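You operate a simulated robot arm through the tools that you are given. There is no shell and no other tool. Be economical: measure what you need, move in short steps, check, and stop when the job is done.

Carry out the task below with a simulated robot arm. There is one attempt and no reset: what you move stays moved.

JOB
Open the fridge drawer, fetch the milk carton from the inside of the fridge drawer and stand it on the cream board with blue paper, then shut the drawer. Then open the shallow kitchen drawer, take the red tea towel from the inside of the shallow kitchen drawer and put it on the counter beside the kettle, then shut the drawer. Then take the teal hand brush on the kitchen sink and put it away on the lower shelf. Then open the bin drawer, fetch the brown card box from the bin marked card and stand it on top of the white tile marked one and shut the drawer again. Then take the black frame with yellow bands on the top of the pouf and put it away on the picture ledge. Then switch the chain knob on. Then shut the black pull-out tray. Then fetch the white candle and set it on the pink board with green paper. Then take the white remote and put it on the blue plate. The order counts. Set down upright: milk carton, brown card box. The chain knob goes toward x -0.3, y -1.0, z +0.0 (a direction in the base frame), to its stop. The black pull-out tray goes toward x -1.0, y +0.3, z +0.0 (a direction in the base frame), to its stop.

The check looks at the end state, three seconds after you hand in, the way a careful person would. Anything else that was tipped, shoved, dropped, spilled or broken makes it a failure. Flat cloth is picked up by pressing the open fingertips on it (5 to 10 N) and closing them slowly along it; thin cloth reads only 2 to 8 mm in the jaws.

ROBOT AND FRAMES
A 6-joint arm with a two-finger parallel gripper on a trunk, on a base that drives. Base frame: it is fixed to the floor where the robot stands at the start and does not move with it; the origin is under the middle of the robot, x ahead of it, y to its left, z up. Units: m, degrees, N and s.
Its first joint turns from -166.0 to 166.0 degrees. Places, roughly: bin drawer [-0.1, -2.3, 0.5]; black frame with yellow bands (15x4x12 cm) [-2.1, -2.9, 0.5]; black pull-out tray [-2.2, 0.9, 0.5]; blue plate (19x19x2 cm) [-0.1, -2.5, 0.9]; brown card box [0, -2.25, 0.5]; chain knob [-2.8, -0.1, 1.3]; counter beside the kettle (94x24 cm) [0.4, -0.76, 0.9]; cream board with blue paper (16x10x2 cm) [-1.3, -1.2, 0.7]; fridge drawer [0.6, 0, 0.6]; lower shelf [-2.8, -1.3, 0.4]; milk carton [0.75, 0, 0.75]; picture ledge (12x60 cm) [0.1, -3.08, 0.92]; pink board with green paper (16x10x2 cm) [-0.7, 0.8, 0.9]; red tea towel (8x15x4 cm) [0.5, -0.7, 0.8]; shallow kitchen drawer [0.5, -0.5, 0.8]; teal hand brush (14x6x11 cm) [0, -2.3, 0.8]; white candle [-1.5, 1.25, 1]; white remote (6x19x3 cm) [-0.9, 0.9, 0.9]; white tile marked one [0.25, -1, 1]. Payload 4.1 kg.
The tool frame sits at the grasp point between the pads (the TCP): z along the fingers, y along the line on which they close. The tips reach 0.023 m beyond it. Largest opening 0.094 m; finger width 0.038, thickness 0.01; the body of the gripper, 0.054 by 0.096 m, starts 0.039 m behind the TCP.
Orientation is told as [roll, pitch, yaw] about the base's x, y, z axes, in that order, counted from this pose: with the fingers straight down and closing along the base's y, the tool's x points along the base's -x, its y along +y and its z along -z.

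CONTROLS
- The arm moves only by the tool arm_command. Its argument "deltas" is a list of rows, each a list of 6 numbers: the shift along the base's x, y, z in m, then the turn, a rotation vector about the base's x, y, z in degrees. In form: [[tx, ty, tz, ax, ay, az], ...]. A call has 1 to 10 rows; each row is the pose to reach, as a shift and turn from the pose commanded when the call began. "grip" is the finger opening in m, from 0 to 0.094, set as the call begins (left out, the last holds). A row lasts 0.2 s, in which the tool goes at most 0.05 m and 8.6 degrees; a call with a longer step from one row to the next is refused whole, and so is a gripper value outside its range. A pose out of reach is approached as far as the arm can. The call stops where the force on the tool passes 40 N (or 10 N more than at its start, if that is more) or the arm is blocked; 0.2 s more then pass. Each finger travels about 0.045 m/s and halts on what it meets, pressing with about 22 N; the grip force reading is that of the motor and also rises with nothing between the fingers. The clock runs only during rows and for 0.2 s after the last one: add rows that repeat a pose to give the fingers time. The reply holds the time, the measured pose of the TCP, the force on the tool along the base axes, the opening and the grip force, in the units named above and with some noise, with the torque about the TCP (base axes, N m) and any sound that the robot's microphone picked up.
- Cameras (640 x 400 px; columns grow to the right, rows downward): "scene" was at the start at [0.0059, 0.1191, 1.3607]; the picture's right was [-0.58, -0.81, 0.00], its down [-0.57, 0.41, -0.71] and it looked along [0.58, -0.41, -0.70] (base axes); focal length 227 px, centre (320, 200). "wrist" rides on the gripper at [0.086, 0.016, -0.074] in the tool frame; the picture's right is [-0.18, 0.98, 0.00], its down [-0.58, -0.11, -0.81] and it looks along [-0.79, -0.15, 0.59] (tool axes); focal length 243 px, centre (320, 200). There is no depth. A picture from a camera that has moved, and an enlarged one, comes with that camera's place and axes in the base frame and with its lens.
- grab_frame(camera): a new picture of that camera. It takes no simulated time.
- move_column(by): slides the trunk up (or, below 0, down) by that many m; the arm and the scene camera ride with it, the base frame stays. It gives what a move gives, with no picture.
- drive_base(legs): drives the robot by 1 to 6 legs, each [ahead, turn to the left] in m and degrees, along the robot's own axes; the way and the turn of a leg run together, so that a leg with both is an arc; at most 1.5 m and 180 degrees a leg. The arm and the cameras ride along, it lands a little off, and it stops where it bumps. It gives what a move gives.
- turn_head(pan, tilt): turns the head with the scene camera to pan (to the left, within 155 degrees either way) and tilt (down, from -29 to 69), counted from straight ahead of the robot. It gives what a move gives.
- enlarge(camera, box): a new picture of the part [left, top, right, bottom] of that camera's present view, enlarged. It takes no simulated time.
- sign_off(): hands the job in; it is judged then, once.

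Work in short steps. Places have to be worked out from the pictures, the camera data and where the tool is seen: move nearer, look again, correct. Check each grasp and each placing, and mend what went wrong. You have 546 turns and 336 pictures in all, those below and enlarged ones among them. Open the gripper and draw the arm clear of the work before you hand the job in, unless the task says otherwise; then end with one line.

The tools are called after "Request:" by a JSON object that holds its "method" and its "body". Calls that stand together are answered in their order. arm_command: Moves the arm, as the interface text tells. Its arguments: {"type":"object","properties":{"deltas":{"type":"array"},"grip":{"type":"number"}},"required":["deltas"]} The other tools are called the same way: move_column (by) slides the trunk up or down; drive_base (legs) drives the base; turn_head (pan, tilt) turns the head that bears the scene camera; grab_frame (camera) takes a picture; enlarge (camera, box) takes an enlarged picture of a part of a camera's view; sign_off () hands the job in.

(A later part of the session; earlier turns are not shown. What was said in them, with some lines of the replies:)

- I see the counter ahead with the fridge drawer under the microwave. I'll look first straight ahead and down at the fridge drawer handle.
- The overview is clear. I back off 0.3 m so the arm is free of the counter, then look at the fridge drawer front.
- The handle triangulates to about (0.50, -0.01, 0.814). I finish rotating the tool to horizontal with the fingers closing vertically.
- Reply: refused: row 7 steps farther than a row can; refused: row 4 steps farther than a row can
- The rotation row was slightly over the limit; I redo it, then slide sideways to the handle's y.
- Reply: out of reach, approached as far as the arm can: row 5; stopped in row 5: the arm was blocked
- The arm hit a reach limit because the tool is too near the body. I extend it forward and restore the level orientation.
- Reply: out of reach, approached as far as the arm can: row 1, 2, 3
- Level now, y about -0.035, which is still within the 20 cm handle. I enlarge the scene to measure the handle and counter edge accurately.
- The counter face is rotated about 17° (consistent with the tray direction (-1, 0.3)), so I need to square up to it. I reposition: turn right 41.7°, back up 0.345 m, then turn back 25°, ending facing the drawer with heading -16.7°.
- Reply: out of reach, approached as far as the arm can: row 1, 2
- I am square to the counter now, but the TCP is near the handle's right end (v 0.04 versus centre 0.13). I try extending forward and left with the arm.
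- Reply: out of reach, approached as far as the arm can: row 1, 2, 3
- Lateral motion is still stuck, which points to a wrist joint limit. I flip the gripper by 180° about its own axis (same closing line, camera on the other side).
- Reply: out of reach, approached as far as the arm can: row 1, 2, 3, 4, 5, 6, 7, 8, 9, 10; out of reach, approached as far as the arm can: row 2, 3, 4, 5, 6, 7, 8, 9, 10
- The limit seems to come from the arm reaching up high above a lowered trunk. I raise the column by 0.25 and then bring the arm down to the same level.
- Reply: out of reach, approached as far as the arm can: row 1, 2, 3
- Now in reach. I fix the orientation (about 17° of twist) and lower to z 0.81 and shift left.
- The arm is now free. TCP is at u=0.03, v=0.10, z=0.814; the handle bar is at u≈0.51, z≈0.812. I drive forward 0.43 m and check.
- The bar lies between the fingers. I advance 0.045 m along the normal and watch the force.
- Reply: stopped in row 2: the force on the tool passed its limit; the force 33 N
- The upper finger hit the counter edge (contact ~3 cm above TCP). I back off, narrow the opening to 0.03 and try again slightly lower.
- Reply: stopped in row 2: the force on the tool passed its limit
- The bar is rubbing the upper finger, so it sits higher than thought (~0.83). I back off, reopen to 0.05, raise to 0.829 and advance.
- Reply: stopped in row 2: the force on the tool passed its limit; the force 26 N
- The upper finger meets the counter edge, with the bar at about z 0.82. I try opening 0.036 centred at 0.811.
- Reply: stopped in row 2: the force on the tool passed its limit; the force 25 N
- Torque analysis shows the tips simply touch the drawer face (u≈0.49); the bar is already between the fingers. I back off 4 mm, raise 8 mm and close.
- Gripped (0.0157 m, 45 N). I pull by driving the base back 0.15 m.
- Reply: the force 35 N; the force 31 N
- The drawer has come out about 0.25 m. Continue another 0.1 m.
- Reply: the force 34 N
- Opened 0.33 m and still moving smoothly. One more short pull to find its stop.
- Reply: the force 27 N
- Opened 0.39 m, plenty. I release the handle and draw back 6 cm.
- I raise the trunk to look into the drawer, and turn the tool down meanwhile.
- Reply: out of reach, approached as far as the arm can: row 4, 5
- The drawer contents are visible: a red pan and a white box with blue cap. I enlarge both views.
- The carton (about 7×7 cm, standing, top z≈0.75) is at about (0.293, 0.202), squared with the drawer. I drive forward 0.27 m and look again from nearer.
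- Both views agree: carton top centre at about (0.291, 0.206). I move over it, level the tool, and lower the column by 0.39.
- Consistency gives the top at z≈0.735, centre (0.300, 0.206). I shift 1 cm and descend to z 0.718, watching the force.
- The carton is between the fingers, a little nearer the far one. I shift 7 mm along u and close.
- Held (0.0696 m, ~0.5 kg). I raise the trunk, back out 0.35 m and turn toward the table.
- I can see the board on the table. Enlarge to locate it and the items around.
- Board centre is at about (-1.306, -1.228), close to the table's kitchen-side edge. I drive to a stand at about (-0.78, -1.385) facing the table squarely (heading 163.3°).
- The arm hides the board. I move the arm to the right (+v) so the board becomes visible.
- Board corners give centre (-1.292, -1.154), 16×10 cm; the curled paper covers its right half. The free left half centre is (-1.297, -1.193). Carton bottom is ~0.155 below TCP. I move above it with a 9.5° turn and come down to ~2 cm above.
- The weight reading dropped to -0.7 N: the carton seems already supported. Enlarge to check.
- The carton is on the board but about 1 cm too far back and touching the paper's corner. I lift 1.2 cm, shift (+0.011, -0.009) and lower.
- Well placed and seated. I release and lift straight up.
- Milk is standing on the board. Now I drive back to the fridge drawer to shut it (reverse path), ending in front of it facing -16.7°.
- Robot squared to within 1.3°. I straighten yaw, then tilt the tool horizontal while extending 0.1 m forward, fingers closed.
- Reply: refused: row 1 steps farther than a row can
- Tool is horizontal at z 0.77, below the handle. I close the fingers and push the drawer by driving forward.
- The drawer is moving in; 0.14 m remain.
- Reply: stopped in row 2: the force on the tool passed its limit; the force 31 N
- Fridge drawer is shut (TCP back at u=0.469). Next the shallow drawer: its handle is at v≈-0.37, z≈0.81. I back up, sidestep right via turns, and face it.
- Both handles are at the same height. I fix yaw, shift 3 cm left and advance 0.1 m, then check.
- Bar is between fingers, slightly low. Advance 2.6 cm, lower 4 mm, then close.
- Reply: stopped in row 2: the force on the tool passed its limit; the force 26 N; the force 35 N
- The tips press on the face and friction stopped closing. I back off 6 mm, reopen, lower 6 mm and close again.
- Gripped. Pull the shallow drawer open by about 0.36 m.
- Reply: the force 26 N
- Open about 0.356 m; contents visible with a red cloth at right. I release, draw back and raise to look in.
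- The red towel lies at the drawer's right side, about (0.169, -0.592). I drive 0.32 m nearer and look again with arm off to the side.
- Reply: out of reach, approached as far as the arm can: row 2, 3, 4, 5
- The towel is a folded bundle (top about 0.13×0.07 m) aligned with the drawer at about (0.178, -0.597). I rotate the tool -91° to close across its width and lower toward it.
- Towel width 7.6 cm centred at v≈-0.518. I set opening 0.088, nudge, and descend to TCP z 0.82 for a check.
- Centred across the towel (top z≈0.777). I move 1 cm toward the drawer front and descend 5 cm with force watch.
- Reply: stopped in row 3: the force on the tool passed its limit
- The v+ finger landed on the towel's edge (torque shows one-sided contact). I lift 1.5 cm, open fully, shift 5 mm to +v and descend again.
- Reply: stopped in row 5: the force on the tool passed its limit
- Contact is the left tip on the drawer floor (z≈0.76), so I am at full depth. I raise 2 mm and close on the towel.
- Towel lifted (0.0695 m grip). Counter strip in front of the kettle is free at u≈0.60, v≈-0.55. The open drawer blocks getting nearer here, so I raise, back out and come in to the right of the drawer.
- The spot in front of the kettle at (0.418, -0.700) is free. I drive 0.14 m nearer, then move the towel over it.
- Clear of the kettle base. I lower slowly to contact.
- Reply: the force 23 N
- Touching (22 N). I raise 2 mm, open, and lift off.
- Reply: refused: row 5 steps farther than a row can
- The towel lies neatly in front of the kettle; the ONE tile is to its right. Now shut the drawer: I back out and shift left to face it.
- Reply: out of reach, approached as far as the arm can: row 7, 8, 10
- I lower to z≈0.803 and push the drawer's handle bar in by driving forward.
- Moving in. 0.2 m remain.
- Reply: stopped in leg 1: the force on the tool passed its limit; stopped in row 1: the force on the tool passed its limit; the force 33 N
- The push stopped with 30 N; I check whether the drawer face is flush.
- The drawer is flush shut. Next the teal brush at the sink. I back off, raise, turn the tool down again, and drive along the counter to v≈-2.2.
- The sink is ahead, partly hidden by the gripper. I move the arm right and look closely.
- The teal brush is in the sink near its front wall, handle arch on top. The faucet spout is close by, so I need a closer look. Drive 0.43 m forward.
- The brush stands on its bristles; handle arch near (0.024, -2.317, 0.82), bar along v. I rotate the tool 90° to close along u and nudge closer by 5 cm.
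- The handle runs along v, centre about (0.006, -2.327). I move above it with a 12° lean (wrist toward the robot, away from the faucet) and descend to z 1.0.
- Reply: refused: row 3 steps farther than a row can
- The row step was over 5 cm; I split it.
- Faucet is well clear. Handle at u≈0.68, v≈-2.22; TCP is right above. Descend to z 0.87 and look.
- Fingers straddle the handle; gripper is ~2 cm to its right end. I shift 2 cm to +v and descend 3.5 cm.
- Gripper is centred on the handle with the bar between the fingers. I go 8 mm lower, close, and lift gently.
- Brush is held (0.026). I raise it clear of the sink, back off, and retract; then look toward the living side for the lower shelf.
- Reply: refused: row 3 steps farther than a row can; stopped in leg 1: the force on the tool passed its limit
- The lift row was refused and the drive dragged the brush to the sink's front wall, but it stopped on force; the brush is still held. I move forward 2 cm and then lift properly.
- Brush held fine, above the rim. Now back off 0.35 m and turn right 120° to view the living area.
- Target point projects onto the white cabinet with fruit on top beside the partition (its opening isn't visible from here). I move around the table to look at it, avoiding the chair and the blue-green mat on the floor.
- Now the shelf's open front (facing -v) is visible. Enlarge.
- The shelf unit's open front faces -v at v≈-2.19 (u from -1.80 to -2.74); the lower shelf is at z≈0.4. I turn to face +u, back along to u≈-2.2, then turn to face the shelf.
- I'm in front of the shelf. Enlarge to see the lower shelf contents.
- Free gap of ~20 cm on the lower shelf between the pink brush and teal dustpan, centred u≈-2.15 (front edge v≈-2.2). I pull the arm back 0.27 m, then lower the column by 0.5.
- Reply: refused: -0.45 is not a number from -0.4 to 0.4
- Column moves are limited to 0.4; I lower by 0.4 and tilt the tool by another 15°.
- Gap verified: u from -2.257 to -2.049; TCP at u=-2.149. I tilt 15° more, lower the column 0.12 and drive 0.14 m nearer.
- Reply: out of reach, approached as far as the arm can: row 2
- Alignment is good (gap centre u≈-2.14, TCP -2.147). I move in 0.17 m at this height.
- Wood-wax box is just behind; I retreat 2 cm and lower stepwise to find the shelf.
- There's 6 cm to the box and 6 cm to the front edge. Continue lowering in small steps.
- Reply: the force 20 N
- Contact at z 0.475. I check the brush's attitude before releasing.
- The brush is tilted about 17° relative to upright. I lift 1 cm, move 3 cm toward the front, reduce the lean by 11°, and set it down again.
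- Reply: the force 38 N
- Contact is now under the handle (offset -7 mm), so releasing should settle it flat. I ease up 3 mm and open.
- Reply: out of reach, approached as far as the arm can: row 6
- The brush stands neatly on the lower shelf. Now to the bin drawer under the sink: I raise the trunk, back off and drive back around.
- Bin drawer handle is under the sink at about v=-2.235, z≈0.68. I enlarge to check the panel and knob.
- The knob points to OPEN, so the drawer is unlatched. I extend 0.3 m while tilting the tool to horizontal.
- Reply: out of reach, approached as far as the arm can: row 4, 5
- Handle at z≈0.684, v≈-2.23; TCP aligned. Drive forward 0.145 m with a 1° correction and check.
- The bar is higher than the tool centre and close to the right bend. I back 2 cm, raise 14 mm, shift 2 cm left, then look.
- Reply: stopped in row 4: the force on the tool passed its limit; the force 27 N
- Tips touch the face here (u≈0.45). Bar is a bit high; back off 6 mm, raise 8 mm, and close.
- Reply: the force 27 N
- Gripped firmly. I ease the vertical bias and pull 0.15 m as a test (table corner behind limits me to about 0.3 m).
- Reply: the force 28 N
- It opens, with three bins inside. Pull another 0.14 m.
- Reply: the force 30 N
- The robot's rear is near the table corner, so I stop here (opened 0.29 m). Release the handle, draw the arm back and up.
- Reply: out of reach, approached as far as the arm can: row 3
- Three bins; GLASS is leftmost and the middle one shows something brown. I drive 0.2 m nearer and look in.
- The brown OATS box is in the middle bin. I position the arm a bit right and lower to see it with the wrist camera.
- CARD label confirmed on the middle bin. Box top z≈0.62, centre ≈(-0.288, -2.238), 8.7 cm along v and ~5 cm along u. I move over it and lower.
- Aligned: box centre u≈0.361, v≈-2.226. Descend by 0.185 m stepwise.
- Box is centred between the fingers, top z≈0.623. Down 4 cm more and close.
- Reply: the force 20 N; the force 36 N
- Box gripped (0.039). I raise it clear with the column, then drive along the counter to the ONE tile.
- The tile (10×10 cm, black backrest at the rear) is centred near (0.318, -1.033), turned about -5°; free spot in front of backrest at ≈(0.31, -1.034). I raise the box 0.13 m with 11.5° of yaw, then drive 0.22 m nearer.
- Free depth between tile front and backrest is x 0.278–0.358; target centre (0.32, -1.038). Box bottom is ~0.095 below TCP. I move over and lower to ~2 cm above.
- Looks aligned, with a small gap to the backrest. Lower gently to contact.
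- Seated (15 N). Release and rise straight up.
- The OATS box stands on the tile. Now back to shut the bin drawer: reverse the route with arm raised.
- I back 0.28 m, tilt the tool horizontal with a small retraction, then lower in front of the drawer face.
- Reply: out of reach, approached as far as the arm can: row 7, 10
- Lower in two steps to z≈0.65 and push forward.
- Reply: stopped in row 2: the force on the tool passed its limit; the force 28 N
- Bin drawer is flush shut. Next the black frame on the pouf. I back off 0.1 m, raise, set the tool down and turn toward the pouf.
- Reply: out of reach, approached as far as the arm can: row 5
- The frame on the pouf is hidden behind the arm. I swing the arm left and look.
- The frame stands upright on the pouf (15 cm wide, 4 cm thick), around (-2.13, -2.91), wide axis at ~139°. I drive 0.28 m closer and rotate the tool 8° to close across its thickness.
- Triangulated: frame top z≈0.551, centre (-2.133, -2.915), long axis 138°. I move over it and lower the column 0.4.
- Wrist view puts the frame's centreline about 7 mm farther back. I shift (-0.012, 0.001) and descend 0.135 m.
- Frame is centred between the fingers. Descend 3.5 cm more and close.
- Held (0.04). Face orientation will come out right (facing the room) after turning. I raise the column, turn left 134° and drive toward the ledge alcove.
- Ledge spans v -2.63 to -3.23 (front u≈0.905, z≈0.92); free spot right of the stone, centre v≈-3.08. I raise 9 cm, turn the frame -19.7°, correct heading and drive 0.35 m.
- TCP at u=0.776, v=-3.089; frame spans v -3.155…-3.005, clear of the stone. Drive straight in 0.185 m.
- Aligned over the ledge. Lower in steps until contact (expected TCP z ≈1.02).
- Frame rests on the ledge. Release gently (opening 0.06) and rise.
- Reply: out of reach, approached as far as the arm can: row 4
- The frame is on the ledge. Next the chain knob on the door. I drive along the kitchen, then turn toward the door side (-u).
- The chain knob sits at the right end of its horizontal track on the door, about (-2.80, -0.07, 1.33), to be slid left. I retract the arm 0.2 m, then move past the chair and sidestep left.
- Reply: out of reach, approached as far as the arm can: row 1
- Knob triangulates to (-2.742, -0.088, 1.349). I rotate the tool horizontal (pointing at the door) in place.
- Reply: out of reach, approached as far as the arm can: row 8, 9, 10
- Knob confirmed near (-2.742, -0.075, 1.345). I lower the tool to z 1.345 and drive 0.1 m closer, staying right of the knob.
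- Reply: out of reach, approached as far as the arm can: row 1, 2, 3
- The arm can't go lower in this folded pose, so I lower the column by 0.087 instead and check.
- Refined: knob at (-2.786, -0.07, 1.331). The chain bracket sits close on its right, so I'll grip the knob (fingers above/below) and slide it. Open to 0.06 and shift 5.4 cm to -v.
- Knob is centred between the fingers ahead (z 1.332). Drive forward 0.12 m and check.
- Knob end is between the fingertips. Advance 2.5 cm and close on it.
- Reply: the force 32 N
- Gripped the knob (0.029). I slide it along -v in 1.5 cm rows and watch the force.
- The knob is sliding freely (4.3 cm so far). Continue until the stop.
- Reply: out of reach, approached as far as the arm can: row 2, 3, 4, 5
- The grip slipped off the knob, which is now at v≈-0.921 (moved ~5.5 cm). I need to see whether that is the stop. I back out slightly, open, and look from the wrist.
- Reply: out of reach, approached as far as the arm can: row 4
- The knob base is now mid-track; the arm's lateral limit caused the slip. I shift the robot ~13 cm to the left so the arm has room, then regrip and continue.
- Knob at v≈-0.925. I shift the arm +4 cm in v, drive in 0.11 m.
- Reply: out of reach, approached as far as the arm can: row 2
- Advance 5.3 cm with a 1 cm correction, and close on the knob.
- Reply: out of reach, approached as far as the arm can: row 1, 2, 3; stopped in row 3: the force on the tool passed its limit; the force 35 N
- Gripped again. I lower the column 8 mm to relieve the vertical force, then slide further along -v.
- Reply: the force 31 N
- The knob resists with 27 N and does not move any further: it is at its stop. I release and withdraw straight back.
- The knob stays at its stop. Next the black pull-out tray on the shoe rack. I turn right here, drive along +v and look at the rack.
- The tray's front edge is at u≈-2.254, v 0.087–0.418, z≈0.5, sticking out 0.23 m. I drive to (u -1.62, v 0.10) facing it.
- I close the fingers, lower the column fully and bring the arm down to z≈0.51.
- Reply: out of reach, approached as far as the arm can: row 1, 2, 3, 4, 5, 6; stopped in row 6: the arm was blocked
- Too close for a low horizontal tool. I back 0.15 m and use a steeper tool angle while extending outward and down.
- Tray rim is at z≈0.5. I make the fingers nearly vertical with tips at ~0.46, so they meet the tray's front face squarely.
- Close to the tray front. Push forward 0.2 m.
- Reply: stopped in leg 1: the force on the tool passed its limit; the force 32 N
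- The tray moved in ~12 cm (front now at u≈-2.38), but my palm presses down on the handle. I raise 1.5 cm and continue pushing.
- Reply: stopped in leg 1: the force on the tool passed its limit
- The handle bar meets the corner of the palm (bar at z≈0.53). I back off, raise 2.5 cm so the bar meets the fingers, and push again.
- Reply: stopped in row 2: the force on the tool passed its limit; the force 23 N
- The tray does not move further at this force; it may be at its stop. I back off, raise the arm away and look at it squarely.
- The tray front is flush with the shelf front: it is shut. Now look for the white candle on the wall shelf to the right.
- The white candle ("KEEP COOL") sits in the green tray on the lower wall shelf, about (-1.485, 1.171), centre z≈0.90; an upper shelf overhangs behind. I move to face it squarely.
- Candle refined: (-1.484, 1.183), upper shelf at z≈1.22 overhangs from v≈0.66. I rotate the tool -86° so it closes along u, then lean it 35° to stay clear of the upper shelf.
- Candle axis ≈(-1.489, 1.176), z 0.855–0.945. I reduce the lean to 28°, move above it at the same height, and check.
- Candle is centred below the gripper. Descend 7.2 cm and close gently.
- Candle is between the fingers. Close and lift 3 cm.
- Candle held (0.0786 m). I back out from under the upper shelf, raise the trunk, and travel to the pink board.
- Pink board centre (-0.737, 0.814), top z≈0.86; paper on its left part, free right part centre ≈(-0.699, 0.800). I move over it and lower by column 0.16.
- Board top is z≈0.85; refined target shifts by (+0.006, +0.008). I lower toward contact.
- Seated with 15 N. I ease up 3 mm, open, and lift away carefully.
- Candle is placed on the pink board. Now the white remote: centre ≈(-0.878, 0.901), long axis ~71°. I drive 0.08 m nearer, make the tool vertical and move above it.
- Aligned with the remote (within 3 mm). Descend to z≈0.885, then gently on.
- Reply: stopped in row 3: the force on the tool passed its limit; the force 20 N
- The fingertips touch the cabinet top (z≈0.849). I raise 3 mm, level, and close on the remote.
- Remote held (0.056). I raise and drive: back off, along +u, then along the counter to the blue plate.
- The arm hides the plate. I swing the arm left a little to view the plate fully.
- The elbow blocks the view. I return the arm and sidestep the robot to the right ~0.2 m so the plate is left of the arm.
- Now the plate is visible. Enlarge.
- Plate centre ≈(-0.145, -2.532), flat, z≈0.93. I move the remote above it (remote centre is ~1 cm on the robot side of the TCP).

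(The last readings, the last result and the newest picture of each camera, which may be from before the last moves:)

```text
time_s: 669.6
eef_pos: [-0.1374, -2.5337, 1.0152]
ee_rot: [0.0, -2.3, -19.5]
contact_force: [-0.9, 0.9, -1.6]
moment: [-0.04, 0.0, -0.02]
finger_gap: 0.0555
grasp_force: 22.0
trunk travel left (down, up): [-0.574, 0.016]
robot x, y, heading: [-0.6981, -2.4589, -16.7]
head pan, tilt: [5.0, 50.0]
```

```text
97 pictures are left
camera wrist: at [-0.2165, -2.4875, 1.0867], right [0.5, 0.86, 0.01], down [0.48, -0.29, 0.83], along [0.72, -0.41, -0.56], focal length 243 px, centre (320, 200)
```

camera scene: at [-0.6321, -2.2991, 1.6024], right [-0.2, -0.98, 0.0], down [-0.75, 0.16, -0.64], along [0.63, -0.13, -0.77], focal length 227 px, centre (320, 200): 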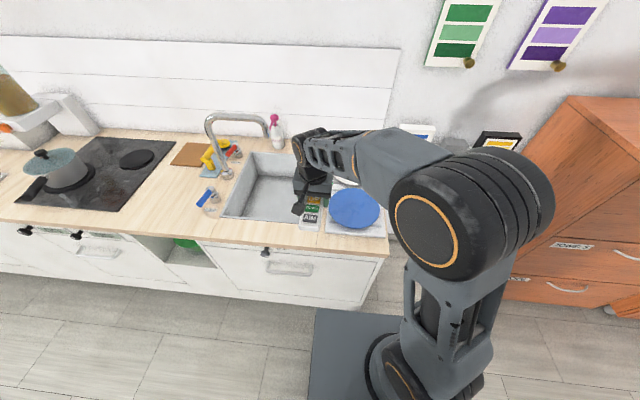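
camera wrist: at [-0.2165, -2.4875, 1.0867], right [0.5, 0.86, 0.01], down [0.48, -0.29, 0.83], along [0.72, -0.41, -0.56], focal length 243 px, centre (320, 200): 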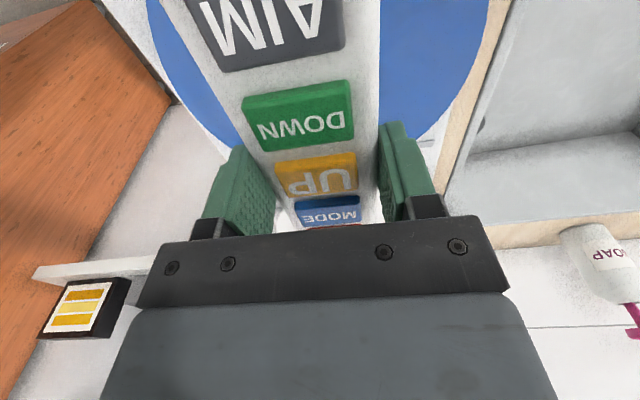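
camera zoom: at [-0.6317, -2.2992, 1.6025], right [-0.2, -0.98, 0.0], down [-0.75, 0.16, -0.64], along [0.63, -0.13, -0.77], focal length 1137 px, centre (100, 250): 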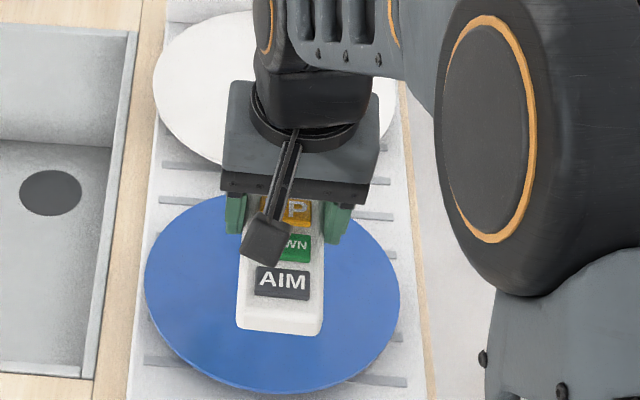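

Well centred over the plate. Lower to contact.

Request:
{"method": "arm_command", "body": {"deltas": [[0, 0, -0.02, 0, 0, 0], [0, 0, -0.04, 0, 0, 0], [0, 0, -0.052, 0, 0, 0]]}}

Request:
{"method": "arm_command", "body": {"deltas": [[0, 0, -0.005, 0, 0, 0], [0, 0, -0.01, 0, 0, 0], [0, 0, -0.015, 0, 0, 0]]}}

Request:
{"method": "enlarge", "body": {"camera": "scene", "box": [300, 150, 428, 230]}}

```text
time_s: 670.4
eef_pos: [-0.1383, -2.534, 0.9633]
ee_rot: [0.0, -2.4, -19.6]
contact_force: [1.2, 0.3, -1.0]
moment: [-0.03, -0.03, -0.01]
finger_gap: 0.0558
grasp_force: 22.1
trunk travel left (down, up): [-0.574, 0.016]
robot x, y, heading: [-0.6981, -2.4621, -17.1]
head pan, tilt: [5.0, 50.0]
```

```text
time_s: 671.2
eef_pos: [-0.136, -2.5337, 0.9565]
ee_rot: [0.2, -3.1, -19.6]
contact_force: [-3.7, 0.7, 19.7]
moment: [-0.18, 1.13, -0.1]
finger_gap: 0.056
grasp_force: 22.6
trunk travel left (down, up): [-0.574, 0.016]
robot x, y, heading: [-0.6967, -2.4622, -16.6]
head pan, tilt: [5.0, 50.0]
stopped in row 3: the force on the tool passed its limit (the readings are from after the stop); the commanded pose is now the measured one
```

```text
5.00 times, centred on (364, 190) of scene
camera zoom: at [-0.6346, -2.2986, 1.6027], right [-0.2, -0.98, 0.0], down [-0.75, 0.16, -0.64], along [0.63, -0.13, -0.77], focal length 1137 px, centre (100, 250)
```

zoom: 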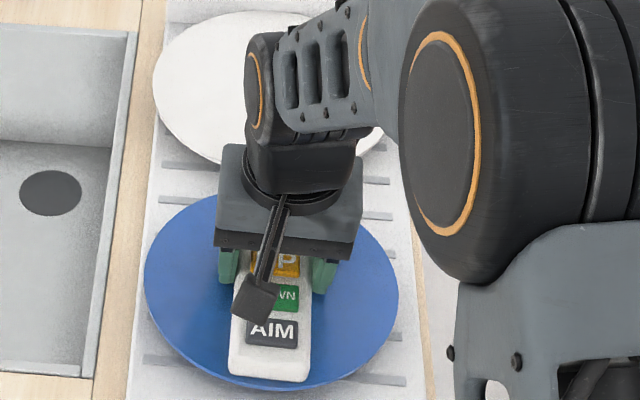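

The remote rests on the plate. Release and lift straight up.

Request:
{"method": "arm_command", "body": {"deltas": [[0, 0, 0.002, 0, 0, 0], [0, 0, 0.002, 0, 0, 0], [0, 0, 0.002, 0, 0, 0]], "grip": 0.08}}

Request:
{"method": "arm_command", "body": {"deltas": [[0, 0, 0.03, 0, 0, 0], [0, 0, 0.07, 0, 0, 0], [0, 0, 0.11, 0, 0, 0], [0, 0, 0.15, 0, 0, 0]]}}

Request:
{"method": "drive_base", "body": {"legs": [[-0.35, 0]]}}

Request:
{"method": "grab_frame", "body": {"camera": "scene"}}

```text
time_s: 672.0
eef_pos: [-0.1348, -2.5344, 0.9567]
ee_rot: [0.1, -2.9, -19.5]
contact_force: [4.0, 4.1, 16.4]
moment: [-0.42, 0.38, 0.04]
finger_gap: 0.0772
grasp_force: 0.0
trunk travel left (down, up): [-0.574, 0.016]
robot x, y, heading: [-0.6971, -2.4567, -16.7]
head pan, tilt: [5.0, 50.0]
```

```text
time_s: 673.0
eef_pos: [-0.1371, -2.5358, 1.1048]
ee_rot: [0.1, -2.8, -19.6]
contact_force: [-0.2, -0.1, -0.7]
moment: [0.0, -0.04, -0.01]
finger_gap: 0.0799
grasp_force: 0.1
trunk travel left (down, up): [-0.574, 0.016]
robot x, y, heading: [-0.696, -2.4597, -16.7]
head pan, tilt: [5.0, 50.0]
```

```text
time_s: 675.3
eef_pos: [-0.4699, -2.4339, 1.1052]
ee_rot: [0.1, -3.0, -19.5]
contact_force: [-0.5, -0.6, -0.4]
moment: [-0.02, -0.04, 0.05]
finger_gap: 0.0799
grasp_force: 0.1
trunk travel left (down, up): [-0.574, 0.016]
robot x, y, heading: [-1.0305, -2.3597, -16.8]
head pan, tilt: [5.0, 50.0]
```

```text
95 pictures are left
camera scene: at [-0.9674, -2.1988, 1.6025], right [-0.2, -0.98, 0.0], down [-0.75, 0.15, -0.64], along [0.63, -0.13, -0.77], focal length 227 px, centre (320, 200)
```

scene: 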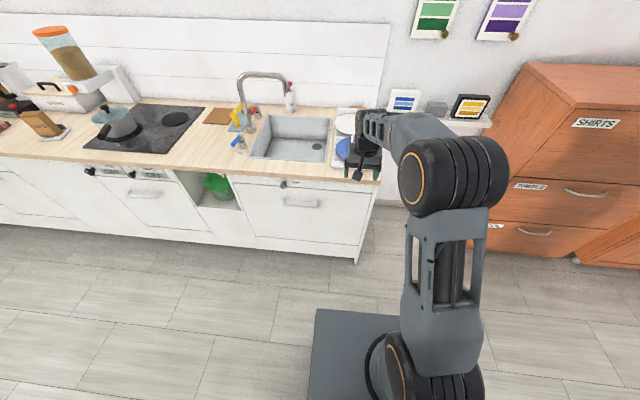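

Request:
{"method": "arm_command", "body": {"deltas": [[-0.012, -0.045, 0, 0, 0, 0], [-0.025, -0.09, 0, 0, 0, 0], [-0.037, -0.13, 0, 0, 0, 0]]}}

Request:
{"method": "enlarge", "body": {"camera": "scene", "box": [300, 80, 428, 190]}}

Request:
{"method": "enlarge", "body": {"camera": "scene", "box": [0, 20, 260, 190]}}

```text
time_s: 676.1
eef_pos: [-0.5072, -2.5648, 1.1066]
ee_rot: [0.2, -2.9, -19.5]
contact_force: [-0.8, 0.6, -0.5]
moment: [-0.03, -0.01, 0.07]
finger_gap: 0.0798
grasp_force: 0.1
trunk travel left (down, up): [-0.574, 0.016]
robot x, y, heading: [-1.0327, -2.3591, -16.5]
head pan, tilt: [5.0, 50.0]
```

```text
3.64 times, centred on (364, 135) of scene
camera zoom: at [-0.9669, -2.1995, 1.6025], right [-0.2, -0.98, 0.0], down [-0.75, 0.15, -0.64], along [0.63, -0.13, -0.77], focal length 827 px, centre (160, 436)
```

zoom: 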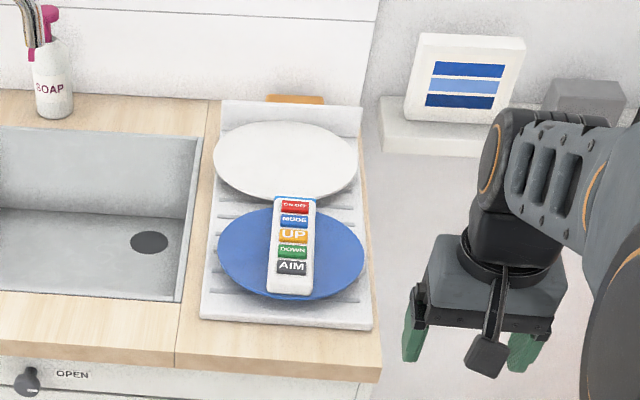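

```text
2.35 times, centred on (130, 105) of scene
camera zoom: at [-0.9669, -2.1995, 1.6025], right [-0.2, -0.98, 0.0], down [-0.75, 0.15, -0.64], along [0.63, -0.13, -0.77], focal length 535 px, centre (767, 424)
```

zoom: 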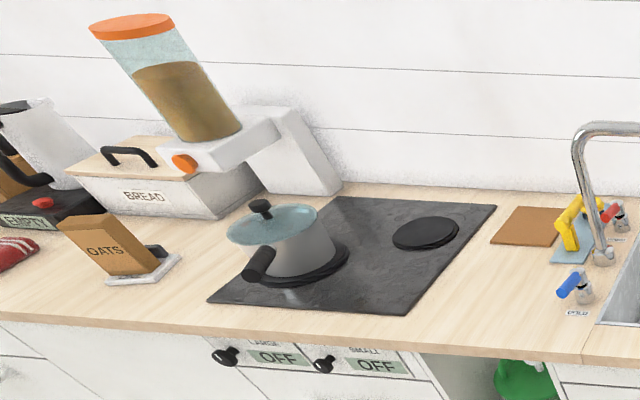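

The remote lies on the blue plate, and everything else on the counter looks undisturbed. The gripper is open and clear, so I hand the job in.

Request:
{"method": "sign_off", "body": {}}

```text
The job is handed in.
```

All nine tasks were carried out in order and the job is handed in; the chain knob slid about 6 cm and then held against a 27 N push, so I judged that to be its stop.
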